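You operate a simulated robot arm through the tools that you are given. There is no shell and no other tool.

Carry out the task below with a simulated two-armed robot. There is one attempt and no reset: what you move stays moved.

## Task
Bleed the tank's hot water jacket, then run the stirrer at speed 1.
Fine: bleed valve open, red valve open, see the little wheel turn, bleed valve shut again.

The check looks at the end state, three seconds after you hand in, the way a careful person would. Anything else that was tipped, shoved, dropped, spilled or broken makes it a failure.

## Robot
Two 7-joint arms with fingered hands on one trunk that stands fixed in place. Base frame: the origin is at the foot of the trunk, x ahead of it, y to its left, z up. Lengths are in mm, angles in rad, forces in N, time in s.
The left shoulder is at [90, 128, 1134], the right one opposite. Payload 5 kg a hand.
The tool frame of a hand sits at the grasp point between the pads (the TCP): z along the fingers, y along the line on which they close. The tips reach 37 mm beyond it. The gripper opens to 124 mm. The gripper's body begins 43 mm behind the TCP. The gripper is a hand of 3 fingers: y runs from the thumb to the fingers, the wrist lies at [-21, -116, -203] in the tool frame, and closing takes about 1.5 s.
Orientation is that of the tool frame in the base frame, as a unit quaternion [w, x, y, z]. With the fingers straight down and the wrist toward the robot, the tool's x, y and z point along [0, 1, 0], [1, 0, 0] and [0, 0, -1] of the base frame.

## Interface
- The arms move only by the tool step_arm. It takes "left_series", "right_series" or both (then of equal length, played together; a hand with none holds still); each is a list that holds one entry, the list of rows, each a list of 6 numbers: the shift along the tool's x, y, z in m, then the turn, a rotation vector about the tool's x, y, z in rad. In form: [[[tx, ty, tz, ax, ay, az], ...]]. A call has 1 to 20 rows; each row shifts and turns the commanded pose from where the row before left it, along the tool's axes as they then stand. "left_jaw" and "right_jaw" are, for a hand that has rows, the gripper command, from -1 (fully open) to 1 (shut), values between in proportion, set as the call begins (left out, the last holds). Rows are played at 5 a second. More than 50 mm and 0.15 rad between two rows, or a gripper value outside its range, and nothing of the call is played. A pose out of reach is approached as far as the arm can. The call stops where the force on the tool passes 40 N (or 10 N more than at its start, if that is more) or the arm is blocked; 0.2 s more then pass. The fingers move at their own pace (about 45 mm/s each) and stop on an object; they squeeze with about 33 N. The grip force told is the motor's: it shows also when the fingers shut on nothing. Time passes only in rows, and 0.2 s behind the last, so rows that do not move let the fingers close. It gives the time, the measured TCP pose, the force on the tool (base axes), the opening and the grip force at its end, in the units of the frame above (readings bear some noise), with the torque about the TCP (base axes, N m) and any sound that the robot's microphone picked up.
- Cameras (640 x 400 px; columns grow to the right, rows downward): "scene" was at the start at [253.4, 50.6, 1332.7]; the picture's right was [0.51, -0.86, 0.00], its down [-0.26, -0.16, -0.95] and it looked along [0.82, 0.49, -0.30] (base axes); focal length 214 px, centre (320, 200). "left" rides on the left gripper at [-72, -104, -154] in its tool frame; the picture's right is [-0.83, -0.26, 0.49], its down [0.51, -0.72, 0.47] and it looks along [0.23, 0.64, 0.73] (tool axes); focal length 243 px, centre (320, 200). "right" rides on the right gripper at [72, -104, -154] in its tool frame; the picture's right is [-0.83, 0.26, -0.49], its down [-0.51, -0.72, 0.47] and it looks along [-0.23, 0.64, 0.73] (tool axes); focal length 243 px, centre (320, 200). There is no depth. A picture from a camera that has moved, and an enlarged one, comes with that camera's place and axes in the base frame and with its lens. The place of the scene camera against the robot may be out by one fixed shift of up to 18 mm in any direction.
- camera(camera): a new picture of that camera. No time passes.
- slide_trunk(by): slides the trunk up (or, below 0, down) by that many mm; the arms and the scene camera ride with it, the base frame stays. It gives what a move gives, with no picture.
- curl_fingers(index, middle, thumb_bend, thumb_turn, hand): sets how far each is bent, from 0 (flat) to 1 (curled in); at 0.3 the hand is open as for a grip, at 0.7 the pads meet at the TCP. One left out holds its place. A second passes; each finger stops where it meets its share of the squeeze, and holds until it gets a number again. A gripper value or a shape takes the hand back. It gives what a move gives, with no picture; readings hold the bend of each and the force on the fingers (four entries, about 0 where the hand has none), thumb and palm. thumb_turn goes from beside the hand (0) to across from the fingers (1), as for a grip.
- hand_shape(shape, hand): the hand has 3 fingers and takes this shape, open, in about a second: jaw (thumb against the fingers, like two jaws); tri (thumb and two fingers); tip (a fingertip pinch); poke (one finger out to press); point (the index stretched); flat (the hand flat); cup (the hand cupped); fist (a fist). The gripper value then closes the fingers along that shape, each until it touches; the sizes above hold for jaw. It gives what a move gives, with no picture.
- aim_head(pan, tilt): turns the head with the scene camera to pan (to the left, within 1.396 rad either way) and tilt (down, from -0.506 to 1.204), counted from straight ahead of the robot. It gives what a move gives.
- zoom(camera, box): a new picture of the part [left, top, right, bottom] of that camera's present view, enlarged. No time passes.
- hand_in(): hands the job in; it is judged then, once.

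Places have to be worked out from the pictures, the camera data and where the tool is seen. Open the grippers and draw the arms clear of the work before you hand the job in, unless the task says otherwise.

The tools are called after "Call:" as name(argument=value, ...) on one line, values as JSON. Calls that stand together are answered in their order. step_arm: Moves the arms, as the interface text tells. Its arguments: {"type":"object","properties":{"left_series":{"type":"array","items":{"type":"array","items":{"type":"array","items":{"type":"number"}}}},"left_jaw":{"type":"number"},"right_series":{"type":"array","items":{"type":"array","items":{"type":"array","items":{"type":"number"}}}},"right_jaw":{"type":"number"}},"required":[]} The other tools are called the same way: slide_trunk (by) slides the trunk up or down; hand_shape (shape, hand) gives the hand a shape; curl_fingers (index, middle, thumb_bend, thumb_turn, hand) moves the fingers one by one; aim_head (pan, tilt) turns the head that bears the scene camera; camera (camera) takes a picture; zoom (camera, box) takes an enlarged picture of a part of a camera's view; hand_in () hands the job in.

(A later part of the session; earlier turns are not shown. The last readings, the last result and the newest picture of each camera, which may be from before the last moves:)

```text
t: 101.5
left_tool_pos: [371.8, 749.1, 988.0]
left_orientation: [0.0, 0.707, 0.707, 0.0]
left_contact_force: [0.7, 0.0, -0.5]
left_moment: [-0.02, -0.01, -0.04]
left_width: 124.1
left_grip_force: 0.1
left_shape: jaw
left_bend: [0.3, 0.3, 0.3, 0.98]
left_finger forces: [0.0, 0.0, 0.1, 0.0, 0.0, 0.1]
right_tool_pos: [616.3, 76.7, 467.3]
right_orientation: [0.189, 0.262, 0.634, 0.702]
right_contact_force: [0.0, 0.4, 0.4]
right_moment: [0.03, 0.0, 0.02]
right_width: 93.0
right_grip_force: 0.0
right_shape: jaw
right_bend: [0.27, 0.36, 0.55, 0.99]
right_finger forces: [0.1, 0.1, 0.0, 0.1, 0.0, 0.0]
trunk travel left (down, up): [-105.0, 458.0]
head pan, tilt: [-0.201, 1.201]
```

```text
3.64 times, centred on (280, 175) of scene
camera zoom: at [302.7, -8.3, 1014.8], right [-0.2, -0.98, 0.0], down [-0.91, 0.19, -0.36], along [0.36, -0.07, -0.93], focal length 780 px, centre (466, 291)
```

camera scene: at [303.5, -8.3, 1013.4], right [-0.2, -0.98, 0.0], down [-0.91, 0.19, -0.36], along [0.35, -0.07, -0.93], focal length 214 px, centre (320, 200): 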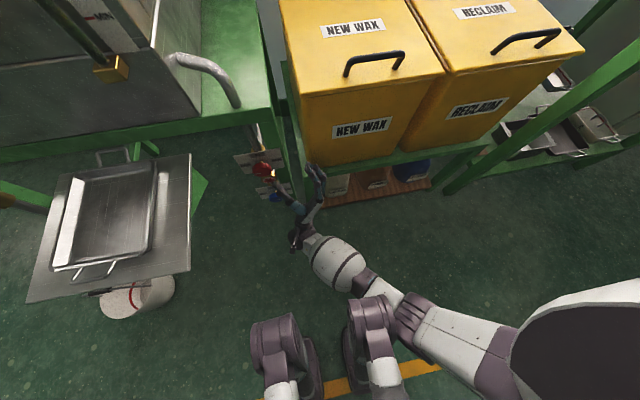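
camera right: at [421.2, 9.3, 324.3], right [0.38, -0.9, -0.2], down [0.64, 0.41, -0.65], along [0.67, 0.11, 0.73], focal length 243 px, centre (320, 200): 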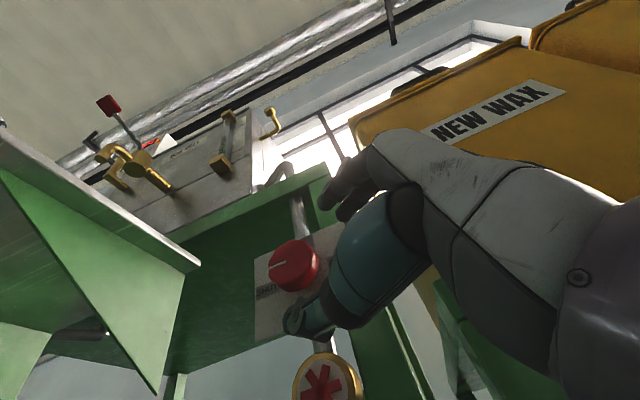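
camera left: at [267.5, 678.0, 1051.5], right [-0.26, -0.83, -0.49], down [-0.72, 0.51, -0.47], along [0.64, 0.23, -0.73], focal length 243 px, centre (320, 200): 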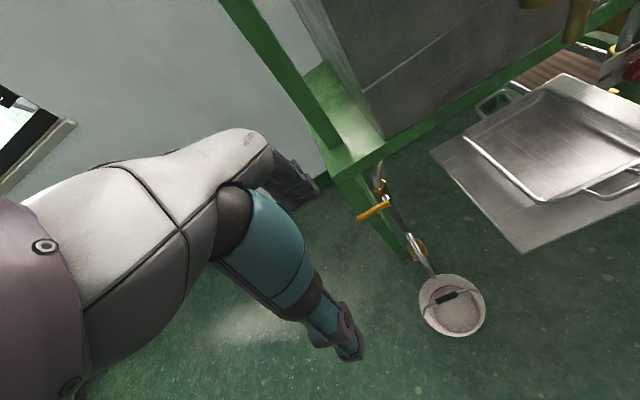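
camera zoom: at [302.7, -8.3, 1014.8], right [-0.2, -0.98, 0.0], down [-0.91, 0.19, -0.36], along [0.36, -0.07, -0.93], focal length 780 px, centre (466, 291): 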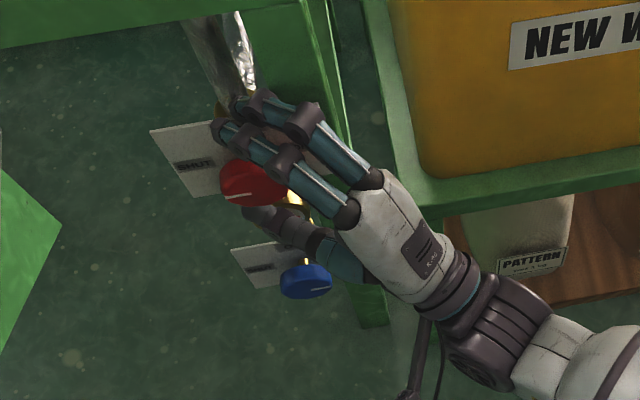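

The open hand now straddles the red knob. I close it and check the grip.

Call:
step_arm(right_series=[[[0, 0, 0, 0, 0, 0], [0, 0, 0, 0, 0, 0], [0, 0, 0, 0, 0, 0], [0, 0, 0, 0, 0, 0], [0, 0, 0, 0, 0, 0], [0, 0, 0, 0, 0, 0], [0, 0, 0, 0, 0, 0]]], right_jaw=1.0)

Call:
zoom(camera="right", box=[220, 180, 380, 340])

```text
t: 103.1
left_tool_pos: [371.0, 749.8, 987.6]
left_orientation: [-0.001, 0.707, 0.707, 0.001]
left_contact_force: [-0.2, 0.4, 0.5]
left_moment: [0.0, 0.0, 0.01]
left_width: 123.8
left_grip_force: 0.1
left_shape: jaw
left_bend: [0.3, 0.3, 0.3, 0.98]
left_finger forces: [0.0, 0.1, 0.0, 0.0, 0.0, 0.0]
right_tool_pos: [616.8, 75.1, 468.6]
right_orientation: [0.188, 0.261, 0.634, 0.703]
right_contact_force: [1.7, 5.4, 1.0]
right_moment: [-0.05, -0.07, 0.03]
right_width: 44.8
right_grip_force: 33.1
right_shape: jaw
right_bend: [0.74, 0.47, 0.73, 1.0]
right_finger forces: [19.0, 9.8, 0.0, 0.0, 29.7, 0.1]
trunk travel left (down, up): [-105.0, 458.0]
head pan, tilt: [-0.201, 1.201]
```

```text
2.50 times, centred on (300, 260) of right
camera zoom: at [459.9, 10.9, 365.5], right [0.38, -0.92, 0.12], down [0.64, 0.16, -0.75], along [0.67, 0.36, 0.65], focal length 606 px, centre (370, 50)
```

zoom: 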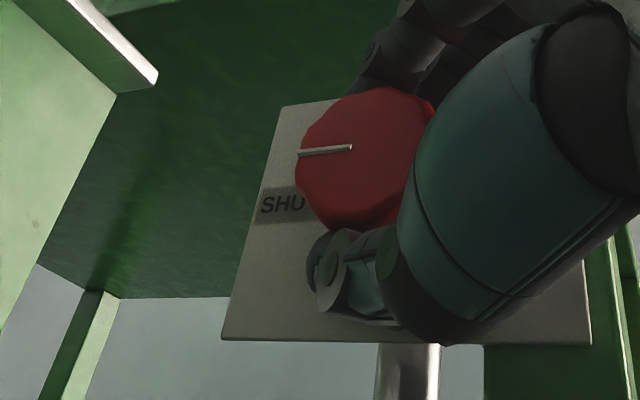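

Good grip (width 45 mm, about 30 N each side). I turn 0.3 rad clockwise about the knob's axis and check pointer and torque.

Call:
step_arm(right_series=[[[-0.0001, -0.00145, 5e-05, -0.0795, 0.0067, 0.0606], [-0.0001, -0.00145, 5e-05, -0.0795, 0.0067, 0.0606], [-0.0001, -0.00145, 5e-05, -0.0795, 0.0067, 0.0606], [0, 0, 0, 0, 0, 0]]])

Call:
zoom(camera="right", box=[220, 180, 380, 340])

```text
t: 104.1
left_tool_pos: [370.8, 751.2, 986.6]
left_orientation: [0.001, 0.708, 0.707, -0.001]
left_contact_force: [0.0, -1.0, 0.2]
left_moment: [0.03, 0.02, 0.02]
left_width: 123.7
left_grip_force: 0.1
left_shape: jaw
left_bend: [0.3, 0.3, 0.3, 0.98]
left_finger forces: [0.0, 0.1, 0.1, 0.1, 0.0, 0.0]
right_tool_pos: [615.9, 76.0, 464.4]
right_orientation: [0.147, 0.286, 0.522, 0.79]
right_contact_force: [1.0, 17.1, 3.1]
right_moment: [-0.2, -0.34, 0.21]
right_width: 43.7
right_grip_force: 33.1
right_shape: jaw
right_bend: [0.74, 0.49, 0.73, 1.0]
right_finger forces: [19.4, 14.8, 0.0, 0.0, 30.9, 0.0]
trunk travel left (down, up): [-105.0, 458.0]
head pan, tilt: [-0.201, 1.201]
```

```text
2.50 times, centred on (300, 260) of right
camera zoom: at [459.4, 45.4, 346.7], right [0.38, -0.91, -0.15], down [0.64, 0.38, -0.67], along [0.67, 0.15, 0.73], focal length 606 px, centre (370, 50)
```

zoom: 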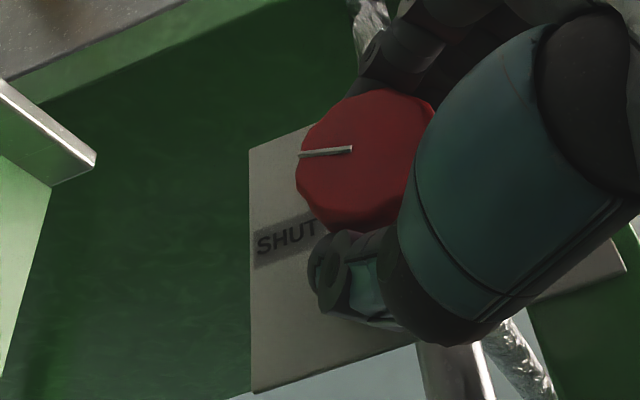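

The plate turns relative to the pointer, so the knob moves with the hand. I ease the 17 N side load with a 1.5 mm shift and turn 0.45 rad more.

Call:
step_arm(right_series=[[[0.0008, -0.0006, 0.0011, 0, 0, 0], [-0.0001, -0.0012, 5e-05, -0.0795, 0.0067, 0.0606], [-0.0001, -0.0012, 5e-05, -0.0795, 0.0067, 0.0606], [-0.0001, -0.0012, 5e-05, -0.0795, 0.0067, 0.0606], [-0.0001, -0.0012, 5e-05, -0.0795, 0.0067, 0.0606], [0, 0, 0, 0, 0, 0]]])

Call:
zoom(camera="right", box=[220, 180, 380, 340])

```text
t: 105.5
left_tool_pos: [371.1, 749.7, 988.2]
left_orientation: [0.001, 0.707, 0.707, 0.0]
left_contact_force: [-0.3, -0.1, 0.8]
left_moment: [0.02, 0.01, -0.03]
left_width: 124.0
left_grip_force: 0.0
left_shape: jaw
left_bend: [0.3, 0.3, 0.3, 0.98]
left_finger forces: [0.0, 0.0, 0.1, 0.0, 0.1, 0.1]
right_tool_pos: [615.7, 80.7, 460.9]
right_orientation: [0.089, 0.31, 0.354, 0.878]
right_contact_force: [-7.4, 16.2, -2.4]
right_moment: [-0.39, -0.21, 0.06]
right_width: 41.1
right_grip_force: 33.2
right_shape: jaw
right_bend: [0.74, 0.54, 0.73, 1.0]
right_finger forces: [17.7, 13.8, 0.1, 0.0, 34.3, 0.0]
trunk travel left (down, up): [-105.0, 458.0]
head pan, tilt: [-0.201, 1.201]
```

```text
2.50 times, centred on (300, 260) of right
camera zoom: at [459.4, 97.2, 339.6], right [0.38, -0.78, -0.5], down [0.64, 0.61, -0.47], along [0.67, -0.14, 0.73], focal length 606 px, centre (370, 50)
```

zoom: 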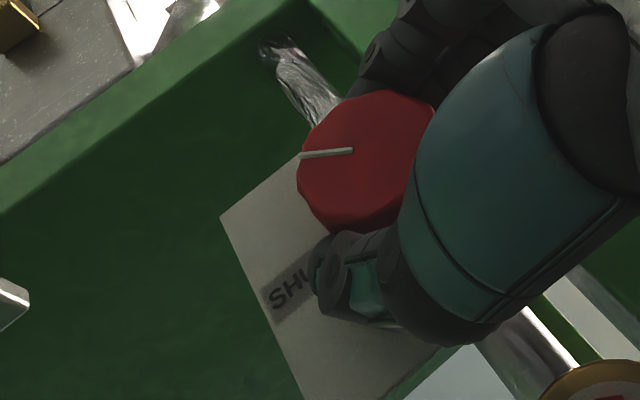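

The knob has turned about 40 degrees. I release, roll the open hand back around the knob, and will regrip.

Call:
step_arm(right_series=[[[0, 0, 0, 0, 0, 0], [0, 0, 0, 0, 0, 0], [0, 0, 0, 0, 0, 0], [0, 0, 0, 0, 0, 0], [0, 0, 0, 0, 0, 0], [0.0001, 0.00135, 5e-05, 0.0795, -0.0067, -0.0606], [0.0001, 0.00135, 5e-05, 0.0795, -0.0067, -0.0606], [0.0001, 0.00135, 5e-05, 0.0795, -0.0067, -0.0606], [0.0001, 0.00135, 5e-05, 0.0795, -0.0067, -0.0606], [0.0001, 0.00135, 5e-05, 0.0795, -0.0067, -0.0606], [0.0001, 0.00135, 5e-05, 0.0795, -0.0067, -0.0606], [0.0001, 0.00135, 5e-05, 0.0795, -0.0067, -0.0606], [0, 0, 0, 0, 0, 0]]], right_jaw=-0.5)

Call:
zoom(camera="right", box=[220, 180, 380, 340])

```text
t: 108.3
left_tool_pos: [371.1, 749.5, 987.2]
left_orientation: [0.0, 0.708, 0.706, 0.0]
left_contact_force: [0.6, -0.9, 0.1]
left_moment: [-0.01, -0.01, 0.02]
left_width: 123.9
left_grip_force: 0.1
left_shape: jaw
left_bend: [0.3, 0.3, 0.3, 0.98]
left_finger forces: [0.0, 0.0, 0.0, 0.0, 0.0, 0.0]
right_tool_pos: [618.7, 76.1, 469.4]
right_orientation: [0.189, 0.262, 0.634, 0.703]
right_contact_force: [0.6, -0.4, 0.2]
right_moment: [-0.03, -0.01, 0.03]
right_width: 92.9
right_grip_force: 0.0
right_shape: jaw
right_bend: [0.27, 0.36, 0.55, 0.99]
right_finger forces: [0.0, 0.1, 0.0, 0.1, 0.1, 0.1]
trunk travel left (down, up): [-105.0, 458.0]
head pan, tilt: [-0.201, 1.201]
```

```text
2.50 times, centred on (300, 260) of right
camera zoom: at [460.9, 10.5, 366.8], right [0.38, -0.92, 0.12], down [0.64, 0.16, -0.75], along [0.67, 0.36, 0.65], focal length 606 px, centre (370, 50)
```

zoom: 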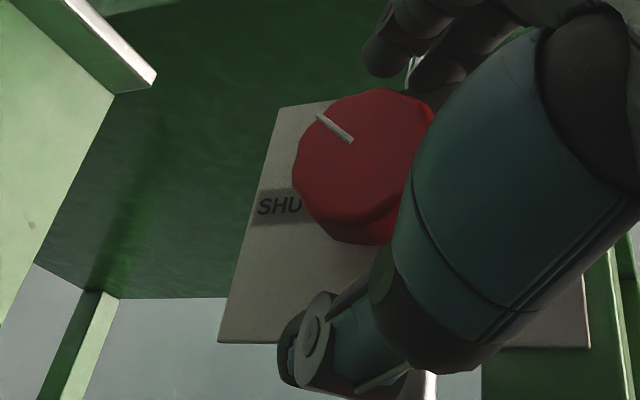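

The red pointer now stands up-left. I regrip and turn another 0.75 rad in one call.

Call:
step_arm(right_series=[[[0, 0, 0, 0, 0, 0], [0, 0, 0, 0, 0, 0], [0, 0, 0, 0, 0, 0], [0, 0, 0, 0, 0, 0], [0, 0, 0, 0, 0, 0], [0, 0, 0, 0, 0, 0], [0, 0, 0, 0, 0, 0], [0, -0.00125, 0.0001, -0.0853, 0.0072, 0.065], [0, -0.00125, 0.0001, -0.0853, 0.0072, 0.065], [0.0002, -0.00125, 0.0003, -0.0853, 0.0072, 0.065], [0.0002, -0.00125, 0.0003, -0.0853, 0.0072, 0.065], [0.0002, -0.00125, 0.0003, -0.0853, 0.0072, 0.065], [0.0002, -0.00125, 0.0003, -0.0853, 0.0072, 0.065], [0.0002, -0.00125, 0.0003, -0.0853, 0.0072, 0.065], [0, 0, 0, 0, 0, 0]]], right_jaw=1.0)

Call:
zoom(camera="right", box=[220, 180, 380, 340])

```text
t: 111.4
left_tool_pos: [370.9, 751.5, 989.8]
left_orientation: [0.0, 0.707, 0.707, -0.001]
left_contact_force: [0.8, -1.0, -0.2]
left_moment: [-0.03, 0.01, 0.0]
left_width: 124.1
left_grip_force: 0.1
left_shape: jaw
left_bend: [0.3, 0.3, 0.3, 0.98]
left_finger forces: [0.1, 0.0, 0.0, 0.0, 0.0, 0.1]
right_tool_pos: [615.7, 78.4, 462.2]
right_orientation: [0.084, 0.308, 0.347, 0.882]
right_contact_force: [5.3, 29.5, 7.6]
right_moment: [-0.25, -0.21, 0.1]
right_width: 39.3
right_grip_force: 32.9
right_shape: jaw
right_bend: [0.74, 0.56, 0.72, 1.0]
right_finger forces: [19.8, 7.1, 0.0, 0.1, 33.5, 0.0]
trunk travel left (down, up): [-105.0, 458.0]
head pan, tilt: [-0.201, 1.201]
stopped in row 15 (right hand): the force on the tool passed its limit at 51 N (the readings are from after the stop); the commanded pose is now the measured one
```

```text
2.50 times, centred on (300, 260) of right
camera zoom: at [459.3, 97.6, 340.9], right [0.38, -0.77, -0.51], down [0.64, 0.62, -0.45], along [0.67, -0.15, 0.73], focal length 606 px, centre (370, 50)
```

zoom: 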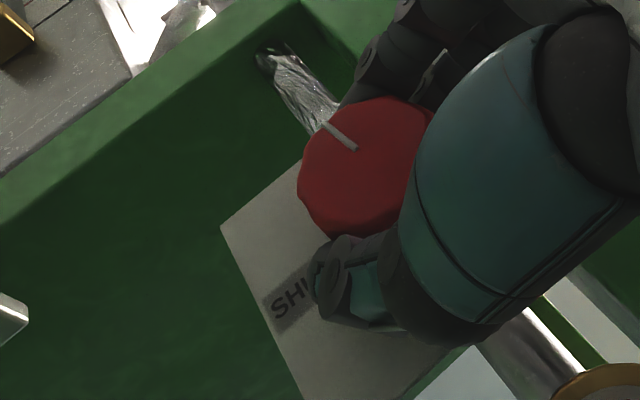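

The knob turned a further ~42 degrees, but the side force reached the limit at the end. I hold still for a moment to see whether that load remains.

Call:
step_arm(right_series=[[[0, 0, 0, 0, 0, 0], [0, 0, 0, 0, 0, 0]]])

Call:
zoom(camera="scene", box=[220, 120, 340, 230])

Call:
camera(camera="scene")

```text
t: 112.0
left_tool_pos: [370.5, 751.7, 987.4]
left_orientation: [0.0, 0.707, 0.707, -0.001]
left_contact_force: [0.1, -0.3, -0.9]
left_moment: [-0.03, 0.01, 0.02]
left_width: 123.9
left_grip_force: 0.1
left_shape: jaw
left_bend: [0.3, 0.3, 0.3, 0.98]
left_finger forces: [0.0, 0.0, 0.0, 0.1, 0.0, 0.1]
right_tool_pos: [616.5, 78.4, 461.3]
right_orientation: [0.084, 0.308, 0.345, 0.882]
right_contact_force: [5.5, 38.7, 8.8]
right_moment: [-0.36, -0.28, 0.17]
right_width: 38.6
right_grip_force: 33.3
right_shape: jaw
right_bend: [0.74, 0.56, 0.72, 1.0]
right_finger forces: [19.6, 8.5, 0.0, 0.1, 37.4, 0.0]
trunk travel left (down, up): [-105.0, 458.0]
head pan, tilt: [-0.201, 1.201]
```

```text
3.64 times, centred on (280, 175) of scene
camera zoom: at [302.3, -6.6, 1015.1], right [-0.2, -0.98, 0.0], down [-0.91, 0.19, -0.36], along [0.36, -0.07, -0.93], focal length 780 px, centre (466, 291)
```

zoom: 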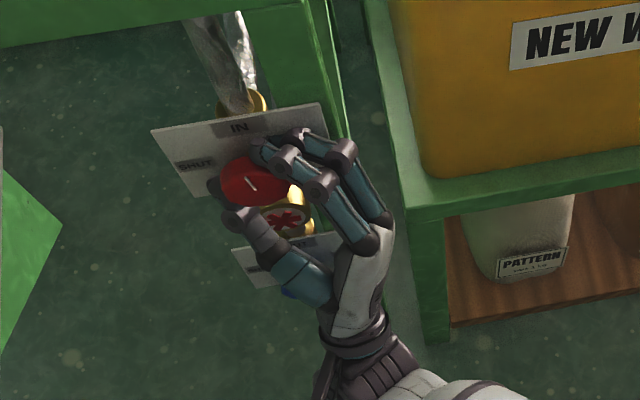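

```text
taken
camera scene: at [302.3, -6.6, 1015.1], right [-0.2, -0.98, 0.0], down [-0.91, 0.19, -0.36], along [0.36, -0.07, -0.93], focal length 214 px, centre (320, 200)
```

scene: 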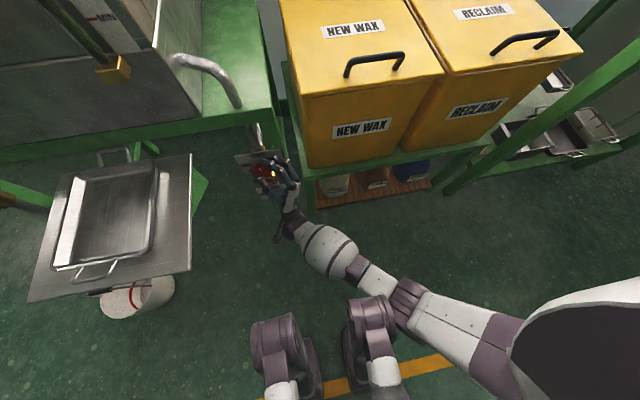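

The knob pointer is now about straight up. The side load comes from the elbow nearing the knee, so I release, roll back to about 92 degrees, and will use shorter strokes.

Call:
step_arm(right_series=[[[0, 0, 0, 0, 0, 0], [0, 0, 0, 0, 0, 0], [0, 0, 0, 0, 0, 0], [0, 0, 0, 0, 0, 0], [0, 0, 0, 0, 0, 0], [0.0001, 0.0015, 5e-05, 0.0875, -0.0074, -0.0667], [0.0001, 0.0015, 5e-05, 0.0875, -0.0074, -0.0667], [0.0001, 0.0015, 5e-05, 0.0875, -0.0074, -0.0667], [0.0001, 0.0015, 5e-05, 0.0875, -0.0074, -0.0667], [0.0001, 0.0015, 5e-05, 0.0875, -0.0074, -0.0667], [0.0001, 0.0015, 5e-05, 0.0875, -0.0074, -0.0667], [0.0001, 0.0015, 5e-05, 0.0875, -0.0074, -0.0667], [0, 0, 0, 0, 0, 0]]], right_jaw=-0.5)

Call:
zoom(camera="right", box=[220, 180, 380, 340])

```text
t: 114.8
left_tool_pos: [372.5, 749.8, 988.4]
left_orientation: [0.0, 0.707, 0.707, 0.001]
left_contact_force: [0.5, 0.0, -0.2]
left_moment: [0.02, -0.03, -0.03]
left_width: 124.0
left_grip_force: 0.0
left_shape: jaw
left_bend: [0.3, 0.3, 0.3, 0.98]
left_finger forces: [0.0, 0.0, 0.1, 0.0, 0.1, 0.1]
right_tool_pos: [617.2, 74.6, 469.8]
right_orientation: [0.194, 0.255, 0.651, 0.688]
right_contact_force: [0.3, -0.1, -0.2]
right_moment: [0.0, -0.01, -0.02]
right_width: 92.9
right_grip_force: 0.0
right_shape: jaw
right_bend: [0.27, 0.36, 0.55, 0.99]
right_finger forces: [0.1, 0.0, 0.1, 0.0, 0.0, 0.1]
trunk travel left (down, up): [-105.0, 458.0]
head pan, tilt: [-0.201, 1.201]
```

```text
2.50 times, centred on (300, 260) of right
camera zoom: at [460.5, 2.3, 370.4], right [0.38, -0.91, 0.17], down [0.64, 0.13, -0.76], along [0.67, 0.39, 0.63], focal length 606 px, centre (370, 50)
```

zoom: 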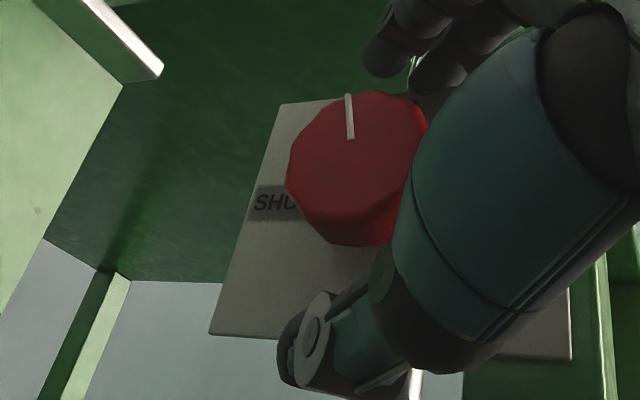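

The pointer is at about 73 degrees of the half turn. Third stroke: regrip and turn 0.66 rad.

Call:
step_arm(right_series=[[[0, 0, 0, 0, 0, 0], [0, 0, 0, 0, 0, 0], [0, 0, 0, 0, 0, 0], [0, 0, 0, 0, 0, 0], [0, 0, 0, 0, 0, 0], [0, 0, 0, 0, 0, 0], [0, 0, 0, 0, 0, 0], [0, -0.0015, 0.0001, -0.0875, 0.0074, 0.0667], [0, -0.0015, 0.0001, -0.0875, 0.0074, 0.0667], [0, -0.0015, 0.0001, -0.0875, 0.0074, 0.0667], [0, -0.0015, 0.0001, -0.0875, 0.0074, 0.0667], [0, -0.0015, 0.0001, -0.0875, 0.0074, 0.0667], [0, -0.0015, 0.0001, -0.0875, 0.0074, 0.0667], [0, 0, 0, 0, 0, 0]]], right_jaw=1.0)

Call:
zoom(camera="right", box=[220, 180, 380, 340])

```text
t: 117.8
left_tool_pos: [370.8, 750.9, 988.4]
left_orientation: [0.0, 0.707, 0.707, 0.0]
left_contact_force: [0.3, 0.6, 0.1]
left_moment: [0.0, 0.0, -0.01]
left_width: 123.9
left_grip_force: 0.0
left_shape: jaw
left_bend: [0.3, 0.3, 0.3, 0.98]
left_finger forces: [0.0, 0.1, 0.0, 0.0, 0.0, 0.0]
right_tool_pos: [617.3, 76.9, 462.0]
right_orientation: [0.1, 0.305, 0.391, 0.863]
right_contact_force: [-12.1, 12.2, -10.8]
right_moment: [-0.45, -0.09, 0.18]
right_width: 42.7
right_grip_force: 33.0
right_shape: jaw
right_bend: [0.74, 0.55, 0.73, 1.0]
right_finger forces: [17.1, 12.8, 0.0, 0.0, 35.3, 0.1]
trunk travel left (down, up): [-105.0, 458.0]
head pan, tilt: [-0.201, 1.201]
```

```text
2.50 times, centred on (300, 260) of right
camera zoom: at [459.8, 82.4, 339.3], right [0.38, -0.82, -0.43], down [0.64, 0.57, -0.52], along [0.67, -0.08, 0.74], focal length 606 px, centre (370, 50)
```

zoom: 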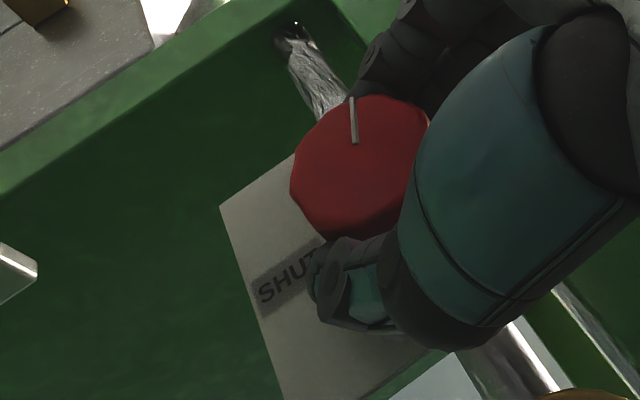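

Pointer about 111 degrees. I release, roll back and make the fourth stroke.

Call:
step_arm(right_series=[[[0, 0, 0, 0, 0, 0], [0, 0, 0, 0, 0, 0], [0, 0, 0, 0, 0, 0], [0, 0, 0, 0, 0, 0], [0, 0, 0, 0, 0, 0], [0.0001, 0.0015, 5e-05, 0.0875, -0.0074, -0.0667], [0.0001, 0.0015, 5e-05, 0.0875, -0.0074, -0.0667], [0.0001, 0.0015, 5e-05, 0.0875, -0.0074, -0.0667], [0.0001, 0.0015, 5e-05, 0.0875, -0.0074, -0.0667], [0.0001, 0.0015, 5e-05, 0.0875, -0.0074, -0.0667], [0.0001, 0.0015, 5e-05, 0.0875, -0.0074, -0.0667], [0, 0, 0, 0, 0, 0]]], right_jaw=-0.5)

Call:
zoom(camera="right", box=[220, 180, 380, 340])

Call:
step_arm(right_series=[[[0, 0, 0, 0, 0, 0], [0, 0, 0, 0, 0, 0], [0, 0, 0, 0, 0, 0], [0, 0, 0, 0, 0, 0], [0, 0, 0, 0, 0, 0], [0, 0, 0, 0, 0, 0], [0, 0, 0, 0, 0, 0], [0, -0.0015, 0.0001, -0.0875, 0.0074, 0.0667], [0, -0.0015, 0.0001, -0.0875, 0.0074, 0.0667], [0, -0.0015, 0.0001, -0.0875, 0.0074, 0.0667], [0, -0.0015, 0.0001, -0.0875, 0.0074, 0.0667], [0, -0.0015, 0.0001, -0.0875, 0.0074, 0.0667], [0, -0.0015, 0.0001, -0.0875, 0.0074, 0.0667], [0, 0, 0, 0, 0, 0]]], right_jaw=1.0)

Call:
zoom(camera="right", box=[220, 180, 380, 340])

```text
t: 120.4
left_tool_pos: [372.2, 749.8, 987.6]
left_orientation: [0.0, 0.707, 0.707, 0.0]
left_contact_force: [1.1, 0.0, 0.3]
left_moment: [-0.01, 0.01, -0.02]
left_width: 123.9
left_grip_force: 0.0
left_shape: jaw
left_bend: [0.3, 0.3, 0.3, 0.98]
left_finger forces: [0.0, 0.0, 0.0, 0.0, 0.1, 0.1]
right_tool_pos: [618.5, 73.2, 470.5]
right_orientation: [0.195, 0.255, 0.651, 0.688]
right_contact_force: [1.0, -0.4, 0.6]
right_moment: [-0.02, 0.0, 0.0]
right_width: 92.5
right_grip_force: 0.0
right_shape: jaw
right_bend: [0.27, 0.36, 0.55, 0.99]
right_finger forces: [0.0, 0.0, 0.1, 0.1, 0.0, 0.1]
trunk travel left (down, up): [-105.0, 458.0]
head pan, tilt: [-0.201, 1.201]
```

```text
2.50 times, centred on (300, 260) of right
camera zoom: at [460.6, 2.6, 370.1], right [0.38, -0.91, 0.17], down [0.64, 0.13, -0.76], along [0.67, 0.39, 0.63], focal length 606 px, centre (370, 50)
```

zoom: 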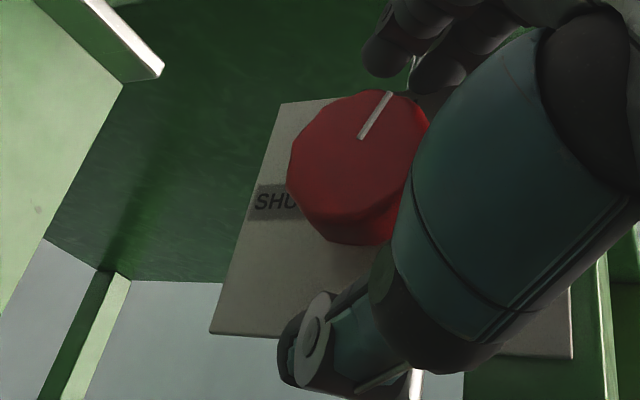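

```text
t: 123.4
left_tool_pos: [371.4, 750.7, 988.4]
left_orientation: [0.0, 0.707, 0.707, -0.001]
left_contact_force: [-0.1, -0.6, 0.2]
left_moment: [0.01, -0.01, 0.02]
left_width: 124.1
left_grip_force: 0.0
left_shape: jaw
left_bend: [0.3, 0.3, 0.3, 0.98]
left_finger forces: [0.1, 0.0, 0.0, 0.1, 0.0, 0.1]
right_tool_pos: [615.0, 77.6, 461.5]
right_orientation: [0.1, 0.304, 0.392, 0.863]
right_contact_force: [-7.0, 14.9, -7.7]
right_moment: [-0.38, -0.07, 0.1]
right_width: 43.2
right_grip_force: 32.5
right_shape: jaw
right_bend: [0.74, 0.55, 0.73, 1.0]
right_finger forces: [16.8, 10.6, 0.0, 0.0, 34.2, 0.1]
trunk travel left (down, up): [-105.0, 458.0]
head pan, tilt: [-0.201, 1.201]
```

```text
2.50 times, centred on (300, 260) of right
camera zoom: at [459.4, 83.5, 339.6], right [0.38, -0.82, -0.43], down [0.64, 0.57, -0.52], along [0.67, -0.08, 0.74], focal length 606 px, centre (370, 50)
```

zoom: 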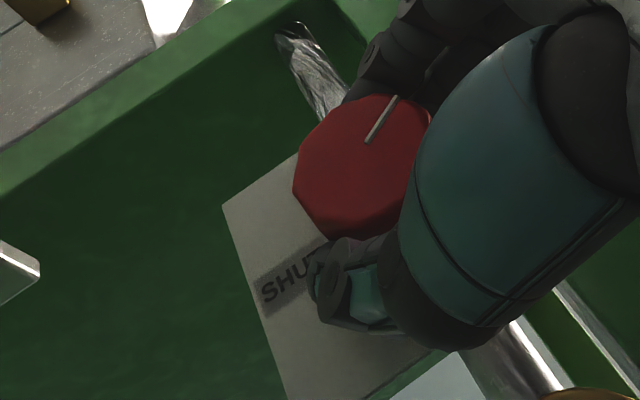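

About 149 degrees now. I release, roll back and make the fifth stroke, which should reach the OPEN stop.

Call:
step_arm(right_series=[[[0, 0, 0, 0, 0, 0], [0, 0, 0, 0, 0, 0], [0, 0, 0, 0, 0, 0], [0, 0, 0, 0, 0, 0], [0, 0, 0, 0, 0, 0], [0.0001, 0.0015, 5e-05, 0.0875, -0.0074, -0.0667], [0.0001, 0.0015, 5e-05, 0.0875, -0.0074, -0.0667], [0.0001, 0.0015, 5e-05, 0.0875, -0.0074, -0.0667], [0.0001, 0.0015, 5e-05, 0.0875, -0.0074, -0.0667], [0.0001, 0.0015, 5e-05, 0.0875, -0.0074, -0.0667], [0.0001, 0.0015, 5e-05, 0.0875, -0.0074, -0.0667], [0, 0, 0, 0, 0, 0]]], right_jaw=-0.5)

Call:
zoom(camera="right", box=[220, 180, 380, 340])

Call:
step_arm(right_series=[[[0, 0, 0, 0, 0, 0], [0, 0, 0, 0, 0, 0], [0, 0, 0, 0, 0, 0], [0, 0, 0, 0, 0, 0], [0, 0, 0, 0, 0, 0], [0, 0, 0, 0, 0, 0], [0, 0, 0, 0, 0, 0], [0, -0.0015, 0.0001, -0.0875, 0.0074, 0.0667], [0, -0.0015, 0.0001, -0.0875, 0.0074, 0.0667], [0, -0.0015, 0.0001, -0.0875, 0.0074, 0.0667], [0, -0.0015, 0.0001, -0.0875, 0.0074, 0.0667], [0, -0.0015, 0.0001, -0.0875, 0.0074, 0.0667], [0, -0.0015, 0.0001, -0.0875, 0.0074, 0.0667], [0, 0, 0, 0, 0, 0]]], right_jaw=1.0)

Call:
zoom(camera="right", box=[220, 180, 380, 340])

```text
t: 126.0
left_tool_pos: [371.4, 750.5, 988.2]
left_orientation: [0.0, 0.707, 0.708, -0.001]
left_contact_force: [0.3, -0.7, 0.7]
left_moment: [0.02, 0.01, -0.03]
left_width: 123.9
left_grip_force: 0.0
left_shape: jaw
left_bend: [0.3, 0.3, 0.3, 0.98]
left_finger forces: [0.1, 0.0, 0.1, 0.0, 0.0, 0.0]
right_tool_pos: [617.1, 73.6, 471.3]
right_orientation: [0.195, 0.255, 0.651, 0.688]
right_contact_force: [0.2, 0.8, -0.1]
right_moment: [0.01, -0.02, 0.0]
right_width: 92.6
right_grip_force: 0.0
right_shape: jaw
right_bend: [0.27, 0.36, 0.55, 0.99]
right_finger forces: [0.1, 0.0, 0.0, 0.0, 0.0, 0.0]
trunk travel left (down, up): [-105.0, 458.0]
head pan, tilt: [-0.201, 1.201]
```

```text
2.50 times, centred on (300, 260) of right
camera zoom: at [460.0, 3.3, 370.8], right [0.38, -0.91, 0.17], down [0.64, 0.13, -0.76], along [0.67, 0.39, 0.63], focal length 606 px, centre (370, 50)
```

zoom: 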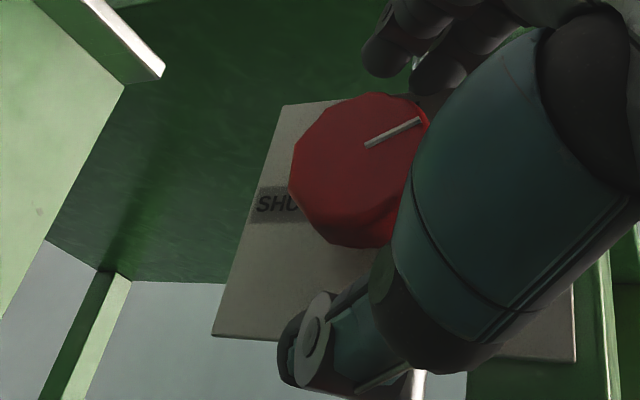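

```text
t: 129.0
left_tool_pos: [370.7, 751.7, 988.3]
left_orientation: [0.001, 0.708, 0.707, 0.0]
left_contact_force: [0.9, -0.2, -0.1]
left_moment: [0.01, -0.01, 0.0]
left_width: 123.7
left_grip_force: 0.1
left_shape: jaw
left_bend: [0.3, 0.3, 0.3, 0.98]
left_finger forces: [0.0, 0.0, 0.0, 0.1, 0.0, 0.0]
right_tool_pos: [616.2, 77.5, 461.7]
right_orientation: [0.101, 0.305, 0.393, 0.862]
right_contact_force: [-21.8, 16.1, -12.9]
right_moment: [-1.46, 0.13, 0.42]
right_width: 44.6
right_grip_force: 32.8
right_shape: jaw
right_bend: [0.73, 0.54, 0.73, 1.0]
right_finger forces: [22.0, 16.1, 0.0, 0.0, 37.2, 0.0]
trunk travel left (down, up): [-105.0, 458.0]
head pan, tilt: [-0.201, 1.201]
```

```text
2.50 times, centred on (300, 260) of right
camera zoom: at [459.5, 83.6, 339.9], right [0.38, -0.82, -0.43], down [0.64, 0.57, -0.52], along [0.67, -0.08, 0.74], focal length 606 px, centre (370, 50)
```

zoom: 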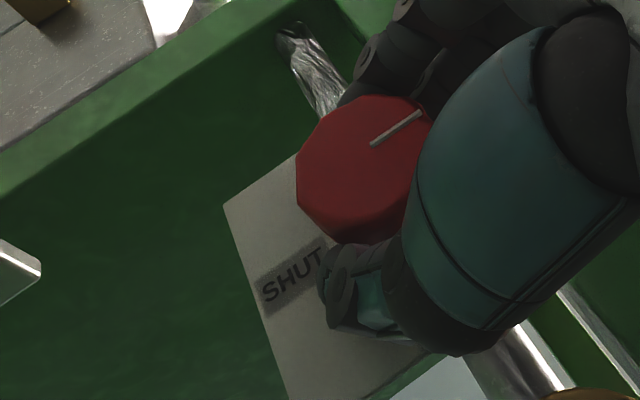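

The torque jumped to 1.46 N·m and the pointer lies along the plate toward OPEN: the red valve is at its open stop. I release, back away and look at the valve and the little wheel.

Call:
step_arm(right_series=[[[0, 0, 0, 0, 0, 0], [0, 0, 0, 0, 0, 0], [0, 0, 0, 0, 0, 0], [0, 0, 0, 0, 0, 0], [0, 0, 0, 0, 0, 0], [0.0001, 0.0015, 5e-05, 0.0875, -0.0074, -0.0667], [0.0001, 0.0015, 5e-05, 0.0875, -0.0074, -0.0667], [0.0001, 0.0015, 5e-05, 0.0875, -0.0074, -0.0667], [0, 0, -0.02, 0, 0, 0], [0, 0, -0.03, 0, 0, 0], [0, 0, -0.03, 0, 0, 0], [0, 0, 0, 0, 0, 0]]], right_jaw=-0.5)

Call:
zoom(camera="scene", box=[230, 130, 310, 220])

Call:
camera(camera="right")

```text
t: 131.6
left_tool_pos: [371.8, 750.1, 988.7]
left_orientation: [0.0, 0.707, 0.708, 0.0]
left_contact_force: [-0.2, -0.2, 0.3]
left_moment: [-0.01, 0.02, -0.01]
left_width: 123.9
left_grip_force: 0.1
left_shape: jaw
left_bend: [0.3, 0.3, 0.3, 0.98]
left_finger forces: [0.1, 0.0, 0.1, 0.0, 0.1, 0.0]
right_tool_pos: [569.0, 17.1, 442.7]
right_orientation: [0.149, 0.283, 0.528, 0.787]
right_contact_force: [-0.2, -0.3, 0.0]
right_moment: [-0.01, -0.01, -0.04]
right_width: 92.7
right_grip_force: 0.1
right_shape: jaw
right_bend: [0.27, 0.36, 0.55, 0.99]
right_finger forces: [0.0, 0.0, 0.0, 0.2, 0.0, 0.0]
trunk travel left (down, up): [-105.0, 458.0]
head pan, tilt: [-0.201, 1.201]
```

```text
4.44 times, centred on (270, 175) of scene
camera zoom: at [302.7, -8.3, 1014.8], right [-0.2, -0.98, 0.0], down [-0.91, 0.19, -0.36], along [0.36, -0.07, -0.93], focal length 953 px, centre (542, 311)
```

zoom: 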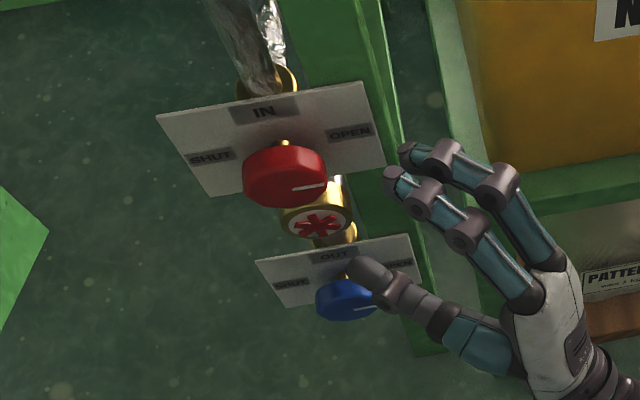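

```text
taken
camera right: at [412.3, -18.4, 325.3], right [0.38, -0.92, -0.14], down [0.64, 0.37, -0.67], along [0.67, 0.17, 0.73], focal length 243 px, centre (320, 200)
```

right: 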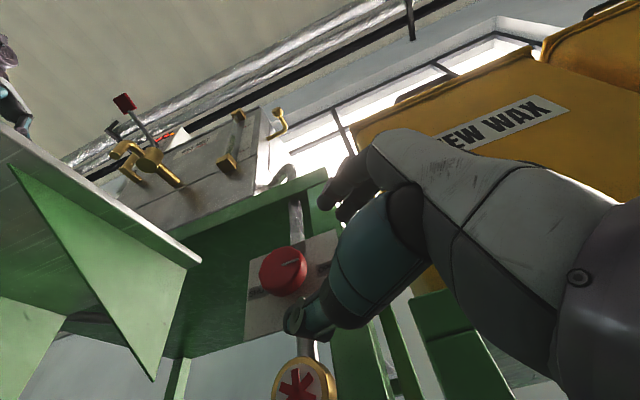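

The red pointer is at OPEN. Now I watch the little wheel: one picture, a short wait, another picture.

Call:
zoom(camera="scene", box=[262, 170, 286, 190])

Call:
step_arm(right_series=[[[0, 0, 0, 0, 0, 0]]])

Call:
zoom(camera="scene", box=[262, 170, 286, 190])

Call:
step_arm(right_series=[[[0, 0, 0, 0, 0, 0], [0, 0, 0, 0, 0, 0]]])

Call:
zoom(camera="scene", box=[262, 170, 286, 190])

```text
16.00 times, centred on (274, 180) of scene
camera zoom: at [302.7, -8.3, 1014.8], right [-0.2, -0.98, 0.0], down [-0.91, 0.19, -0.36], along [0.36, -0.07, -0.93], focal length 3432 px, centre (1056, 520)
```

zoom: 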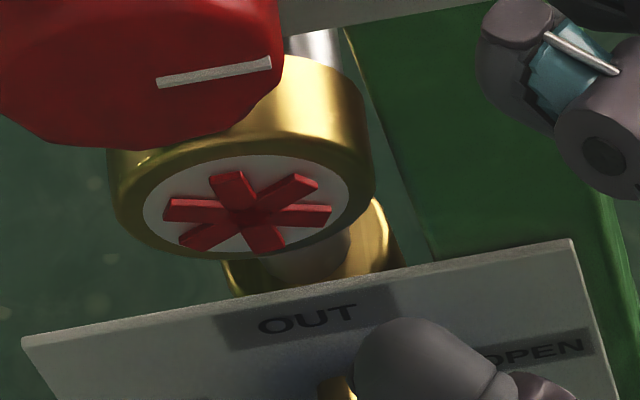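

```text
t: 132.0
left_tool_pos: [372.3, 749.4, 988.8]
left_orientation: [0.0, 0.707, 0.707, 0.0]
left_contact_force: [0.1, -1.0, -0.3]
left_moment: [-0.02, 0.0, 0.03]
left_width: 123.7
left_grip_force: 0.0
left_shape: jaw
left_bend: [0.3, 0.3, 0.3, 0.98]
left_finger forces: [0.0, 0.1, 0.1, 0.0, 0.0, 0.0]
right_tool_pos: [569.7, 16.2, 443.6]
right_orientation: [0.149, 0.284, 0.528, 0.786]
right_contact_force: [0.4, 0.4, 0.4]
right_moment: [0.01, 0.0, -0.02]
right_width: 92.8
right_grip_force: 0.0
right_shape: jaw
right_bend: [0.27, 0.36, 0.55, 0.99]
right_finger forces: [0.0, 0.1, 0.1, 0.1, 0.0, 0.0]
trunk travel left (down, up): [-105.0, 458.0]
head pan, tilt: [-0.201, 1.201]
```

```text
16.00 times, centred on (274, 180) of scene
camera zoom: at [302.8, -8.3, 1014.8], right [-0.2, -0.98, 0.0], down [-0.91, 0.19, -0.36], along [0.36, -0.07, -0.93], focal length 3432 px, centre (1056, 520)
```

zoom: 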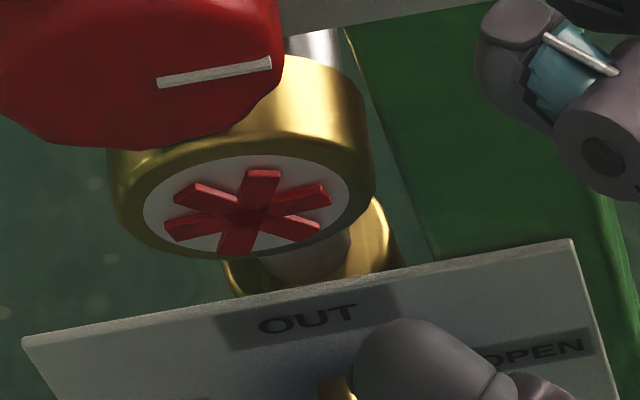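

```text
t: 132.6
left_tool_pos: [371.1, 750.8, 988.4]
left_orientation: [0.0, 0.707, 0.707, -0.001]
left_contact_force: [0.8, -0.1, 0.2]
left_moment: [0.0, 0.01, 0.01]
left_width: 123.7
left_grip_force: 0.0
left_shape: jaw
left_bend: [0.3, 0.3, 0.3, 0.98]
left_finger forces: [0.0, 0.0, 0.0, 0.0, 0.0, 0.1]
right_tool_pos: [569.1, 16.5, 442.4]
right_orientation: [0.15, 0.283, 0.528, 0.786]
right_contact_force: [0.8, 0.5, 0.0]
right_moment: [0.01, 0.0, 0.0]
right_width: 92.7
right_grip_force: 0.0
right_shape: jaw
right_bend: [0.27, 0.36, 0.55, 0.99]
right_finger forces: [0.0, 0.0, 0.1, 0.0, 0.1, 0.1]
trunk travel left (down, up): [-105.0, 458.0]
head pan, tilt: [-0.201, 1.201]
```

```text
16.00 times, centred on (274, 180) of scene
camera zoom: at [302.8, -8.4, 1014.8], right [-0.2, -0.98, 0.0], down [-0.91, 0.19, -0.36], along [0.36, -0.07, -0.93], focal length 3432 px, centre (1056, 520)
```

zoom: 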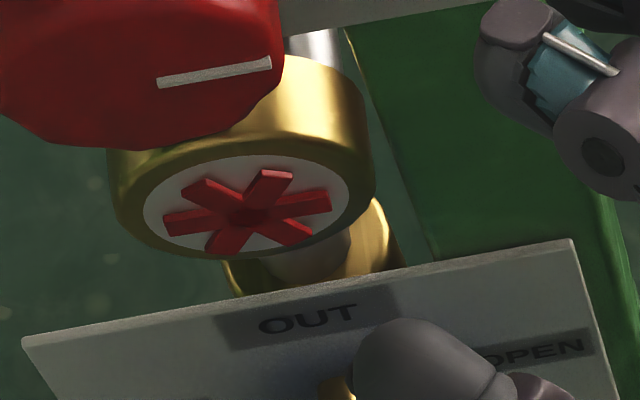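

The wheel is turning (its vanes differ in each picture). Now I draw the hand back and raise the trunk to shut the bleed valve again.

Call:
step_arm(right_series=[[[0, 0, -0.03, 0, 0, 0], [0, 0, -0.03, 0, 0, 0], [0, 0, 0, 0, 0, 0]]], right_jaw=0.0)

Call:
slide_trunk(by=200)

Call:
aim_head(pan=0.1, tilt=0.7)

Call:
camera(camera="scene")

```text
t: 133.4
left_tool_pos: [370.9, 750.2, 988.8]
left_orientation: [0.001, 0.707, 0.707, 0.0]
left_contact_force: [0.0, 0.5, -0.6]
left_moment: [-0.03, -0.01, -0.02]
left_width: 123.7
left_grip_force: 0.0
left_shape: jaw
left_bend: [0.3, 0.3, 0.3, 0.98]
left_finger forces: [0.0, 0.0, 0.0, 0.0, 0.0, 0.0]
right_tool_pos: [533.9, -28.5, 428.2]
right_orientation: [0.149, 0.283, 0.529, 0.786]
right_contact_force: [-0.1, -1.0, 0.8]
right_moment: [0.0, 0.03, -0.02]
right_width: 62.4
right_grip_force: 0.0
right_shape: jaw
right_bend: [0.74, 0.45, 0.69, 1.0]
right_finger forces: [0.0, 0.0, 0.0, 0.1, 0.0, 0.0]
trunk travel left (down, up): [-105.0, 458.0]
head pan, tilt: [-0.201, 1.201]
```

```text
t: 135.5
left_tool_pos: [371.8, 749.3, 1188.5]
left_orientation: [0.0, 0.707, 0.707, 0.001]
left_contact_force: [0.3, 0.8, 0.2]
left_moment: [0.05, -0.02, 0.0]
left_width: 123.8
left_grip_force: 0.1
left_shape: jaw
left_bend: [0.3, 0.3, 0.3, 0.98]
left_finger forces: [0.1, 0.1, 0.0, 0.0, 0.1, 0.1]
right_tool_pos: [532.1, -29.5, 627.7]
right_orientation: [0.149, 0.284, 0.528, 0.786]
right_contact_force: [-0.4, 0.3, 0.1]
right_moment: [0.03, 0.0, 0.0]
right_width: 62.6
right_grip_force: 0.1
right_shape: jaw
right_bend: [0.74, 0.45, 0.69, 1.0]
right_finger forces: [0.0, 0.0, 0.0, 0.0, 0.1, 0.1]
trunk travel left (down, up): [-305.0, 258.0]
head pan, tilt: [-0.201, 1.201]
```

```text
t: 136.5
left_tool_pos: [371.4, 750.3, 1188.5]
left_orientation: [0.0, 0.707, 0.707, 0.0]
left_contact_force: [0.0, 0.2, -0.1]
left_moment: [0.0, -0.01, -0.02]
left_width: 124.1
left_grip_force: 0.2
left_shape: jaw
left_bend: [0.3, 0.3, 0.3, 0.98]
left_finger forces: [0.0, 0.1, 0.0, 0.0, 0.0, 0.0]
right_tool_pos: [532.9, -29.0, 626.6]
right_orientation: [0.149, 0.283, 0.528, 0.786]
right_contact_force: [0.1, 0.3, -0.2]
right_moment: [-0.01, -0.03, 0.01]
right_width: 62.3
right_grip_force: 0.1
right_shape: jaw
right_bend: [0.74, 0.45, 0.69, 1.0]
right_finger forces: [0.1, 0.0, 0.0, 0.0, 0.0, 0.0]
trunk travel left (down, up): [-305.0, 258.0]
head pan, tilt: [0.099, 0.7]
```

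```text
taken
camera scene: at [262.6, 11.2, 1277.3], right [0.1, -1.0, 0.0], down [-0.64, -0.06, -0.76], along [0.76, 0.08, -0.64], focal length 214 px, centre (320, 200)
```

scene: 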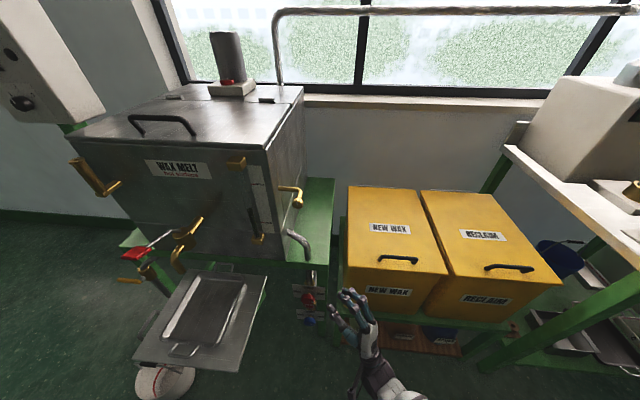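

Call:
zoom(camera="scene", box=[265, 165, 345, 275])

Call:
zoom(camera="scene", box=[278, 175, 318, 215])

Call:
zoom(camera="scene", box=[100, 230, 220, 400])

```text
3.64 times, centred on (305, 220) of scene
camera zoom: at [262.6, 11.2, 1277.3], right [0.1, -1.0, 0.0], down [-0.64, -0.06, -0.76], along [0.76, 0.08, -0.64], focal length 780 px, centre (374, 127)
```

zoom: 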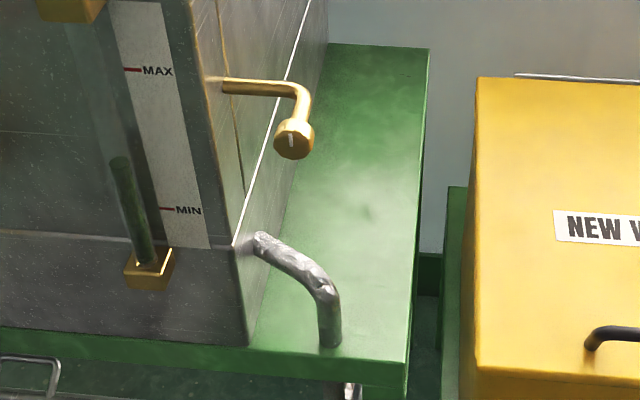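

```text
10.00 times, centred on (298, 195) of scene
camera zoom: at [262.6, 11.2, 1277.3], right [0.1, -1.0, 0.0], down [-0.64, -0.06, -0.76], along [0.76, 0.08, -0.64], focal length 2145 px, centre (540, 250)
```

zoom: 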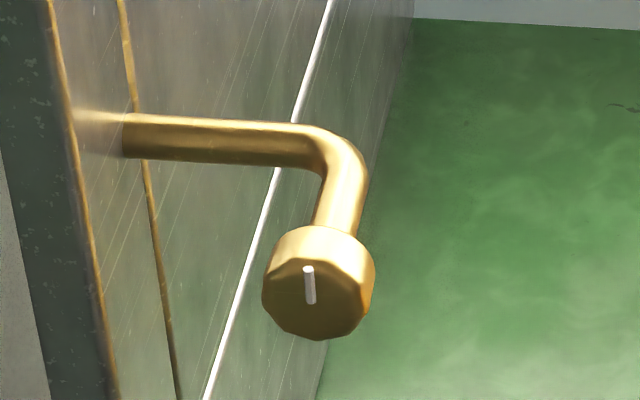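

```text
2.35 times, centred on (160, 315) of scene
camera zoom: at [262.6, 11.2, 1277.3], right [0.1, -1.0, 0.0], down [-0.64, -0.06, -0.76], along [0.76, 0.08, -0.64], focal length 505 px, centre (696, -71)
```

zoom: 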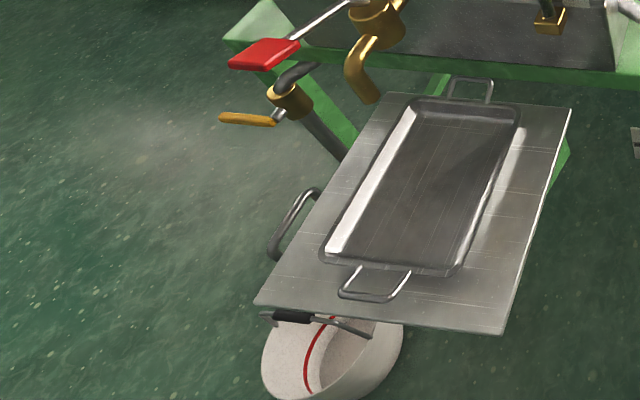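

The bleed knob still points up; nothing is dripping anywhere. I bring the right hand up in front of the elbow knob, at a roll of about 120 degrees so that I can turn it back counter-clockwise.

Call:
step_arm(right_series=[[[0.012, 0.0381, 0.0118, 0, 0, 0], [0.012, 0.0381, 0.0118, 0, 0, 0], [0.012, 0.0381, 0.0118, 0, 0, 0], [0.012, 0.0381, 0.0118, 0, 0, 0], [0.012, 0.0381, 0.0118, 0, 0, 0], [0.012, 0.0381, 0.0118, 0, 0, 0], [0.0013, 0.0021, 0.031, 0, 0, 0], [0.0013, 0.0021, 0.031, 0, 0, 0], [0.0013, 0.0021, 0.031, 0, 0, 0], [0, 0, 0, 0, 0, 0], [0, 0, 0, 0, 0, 0]]])

Call:
camera(camera="right")

Call:
zoom(camera="scene", box=[230, 150, 380, 290])

```text
t: 138.9
left_tool_pos: [373.0, 749.8, 1187.3]
left_orientation: [0.0, 0.707, 0.707, 0.0]
left_contact_force: [0.1, 0.2, -0.1]
left_moment: [-0.04, 0.02, -0.01]
left_width: 123.9
left_grip_force: 0.0
left_shape: jaw
left_bend: [0.3, 0.3, 0.3, 0.98]
left_finger forces: [0.0, 0.0, 0.1, 0.0, 0.1, 0.0]
right_tool_pos: [587.0, 39.8, 909.6]
right_orientation: [0.15, 0.285, 0.528, 0.786]
right_contact_force: [0.0, 0.0, 0.8]
right_moment: [-0.02, 0.02, -0.04]
right_width: 62.4
right_grip_force: 0.1
right_shape: jaw
right_bend: [0.74, 0.45, 0.69, 1.0]
right_finger forces: [0.0, 0.1, 0.0, 0.1, 0.1, 0.0]
trunk travel left (down, up): [-305.0, 258.0]
head pan, tilt: [0.099, 0.7]
```

```text
taken
camera right: at [429.2, 6.4, 792.1], right [0.38, -0.92, -0.14], down [0.64, 0.37, -0.67], along [0.67, 0.17, 0.73], focal length 243 px, centre (320, 200)
```

right: 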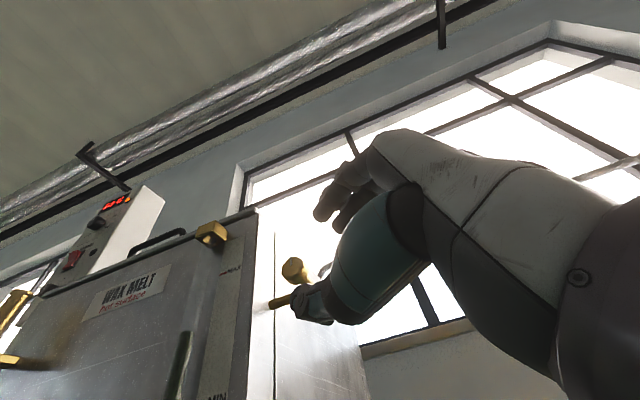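

```text
2.86 times, centred on (305, 220) of scene
camera zoom: at [262.8, 11.5, 1277.3], right [0.1, -1.0, 0.0], down [-0.64, -0.06, -0.76], along [0.76, 0.08, -0.64], focal length 613 px, centre (363, 143)
```

zoom: 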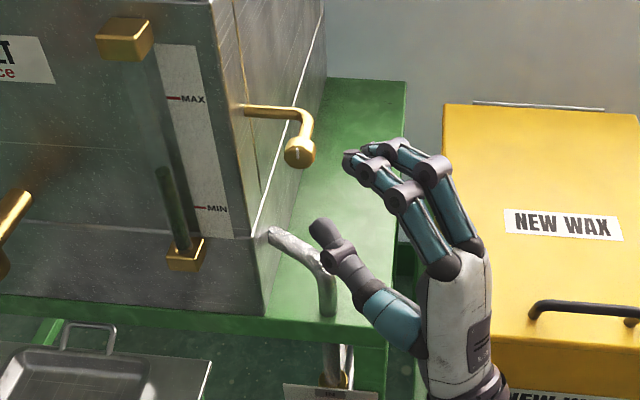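

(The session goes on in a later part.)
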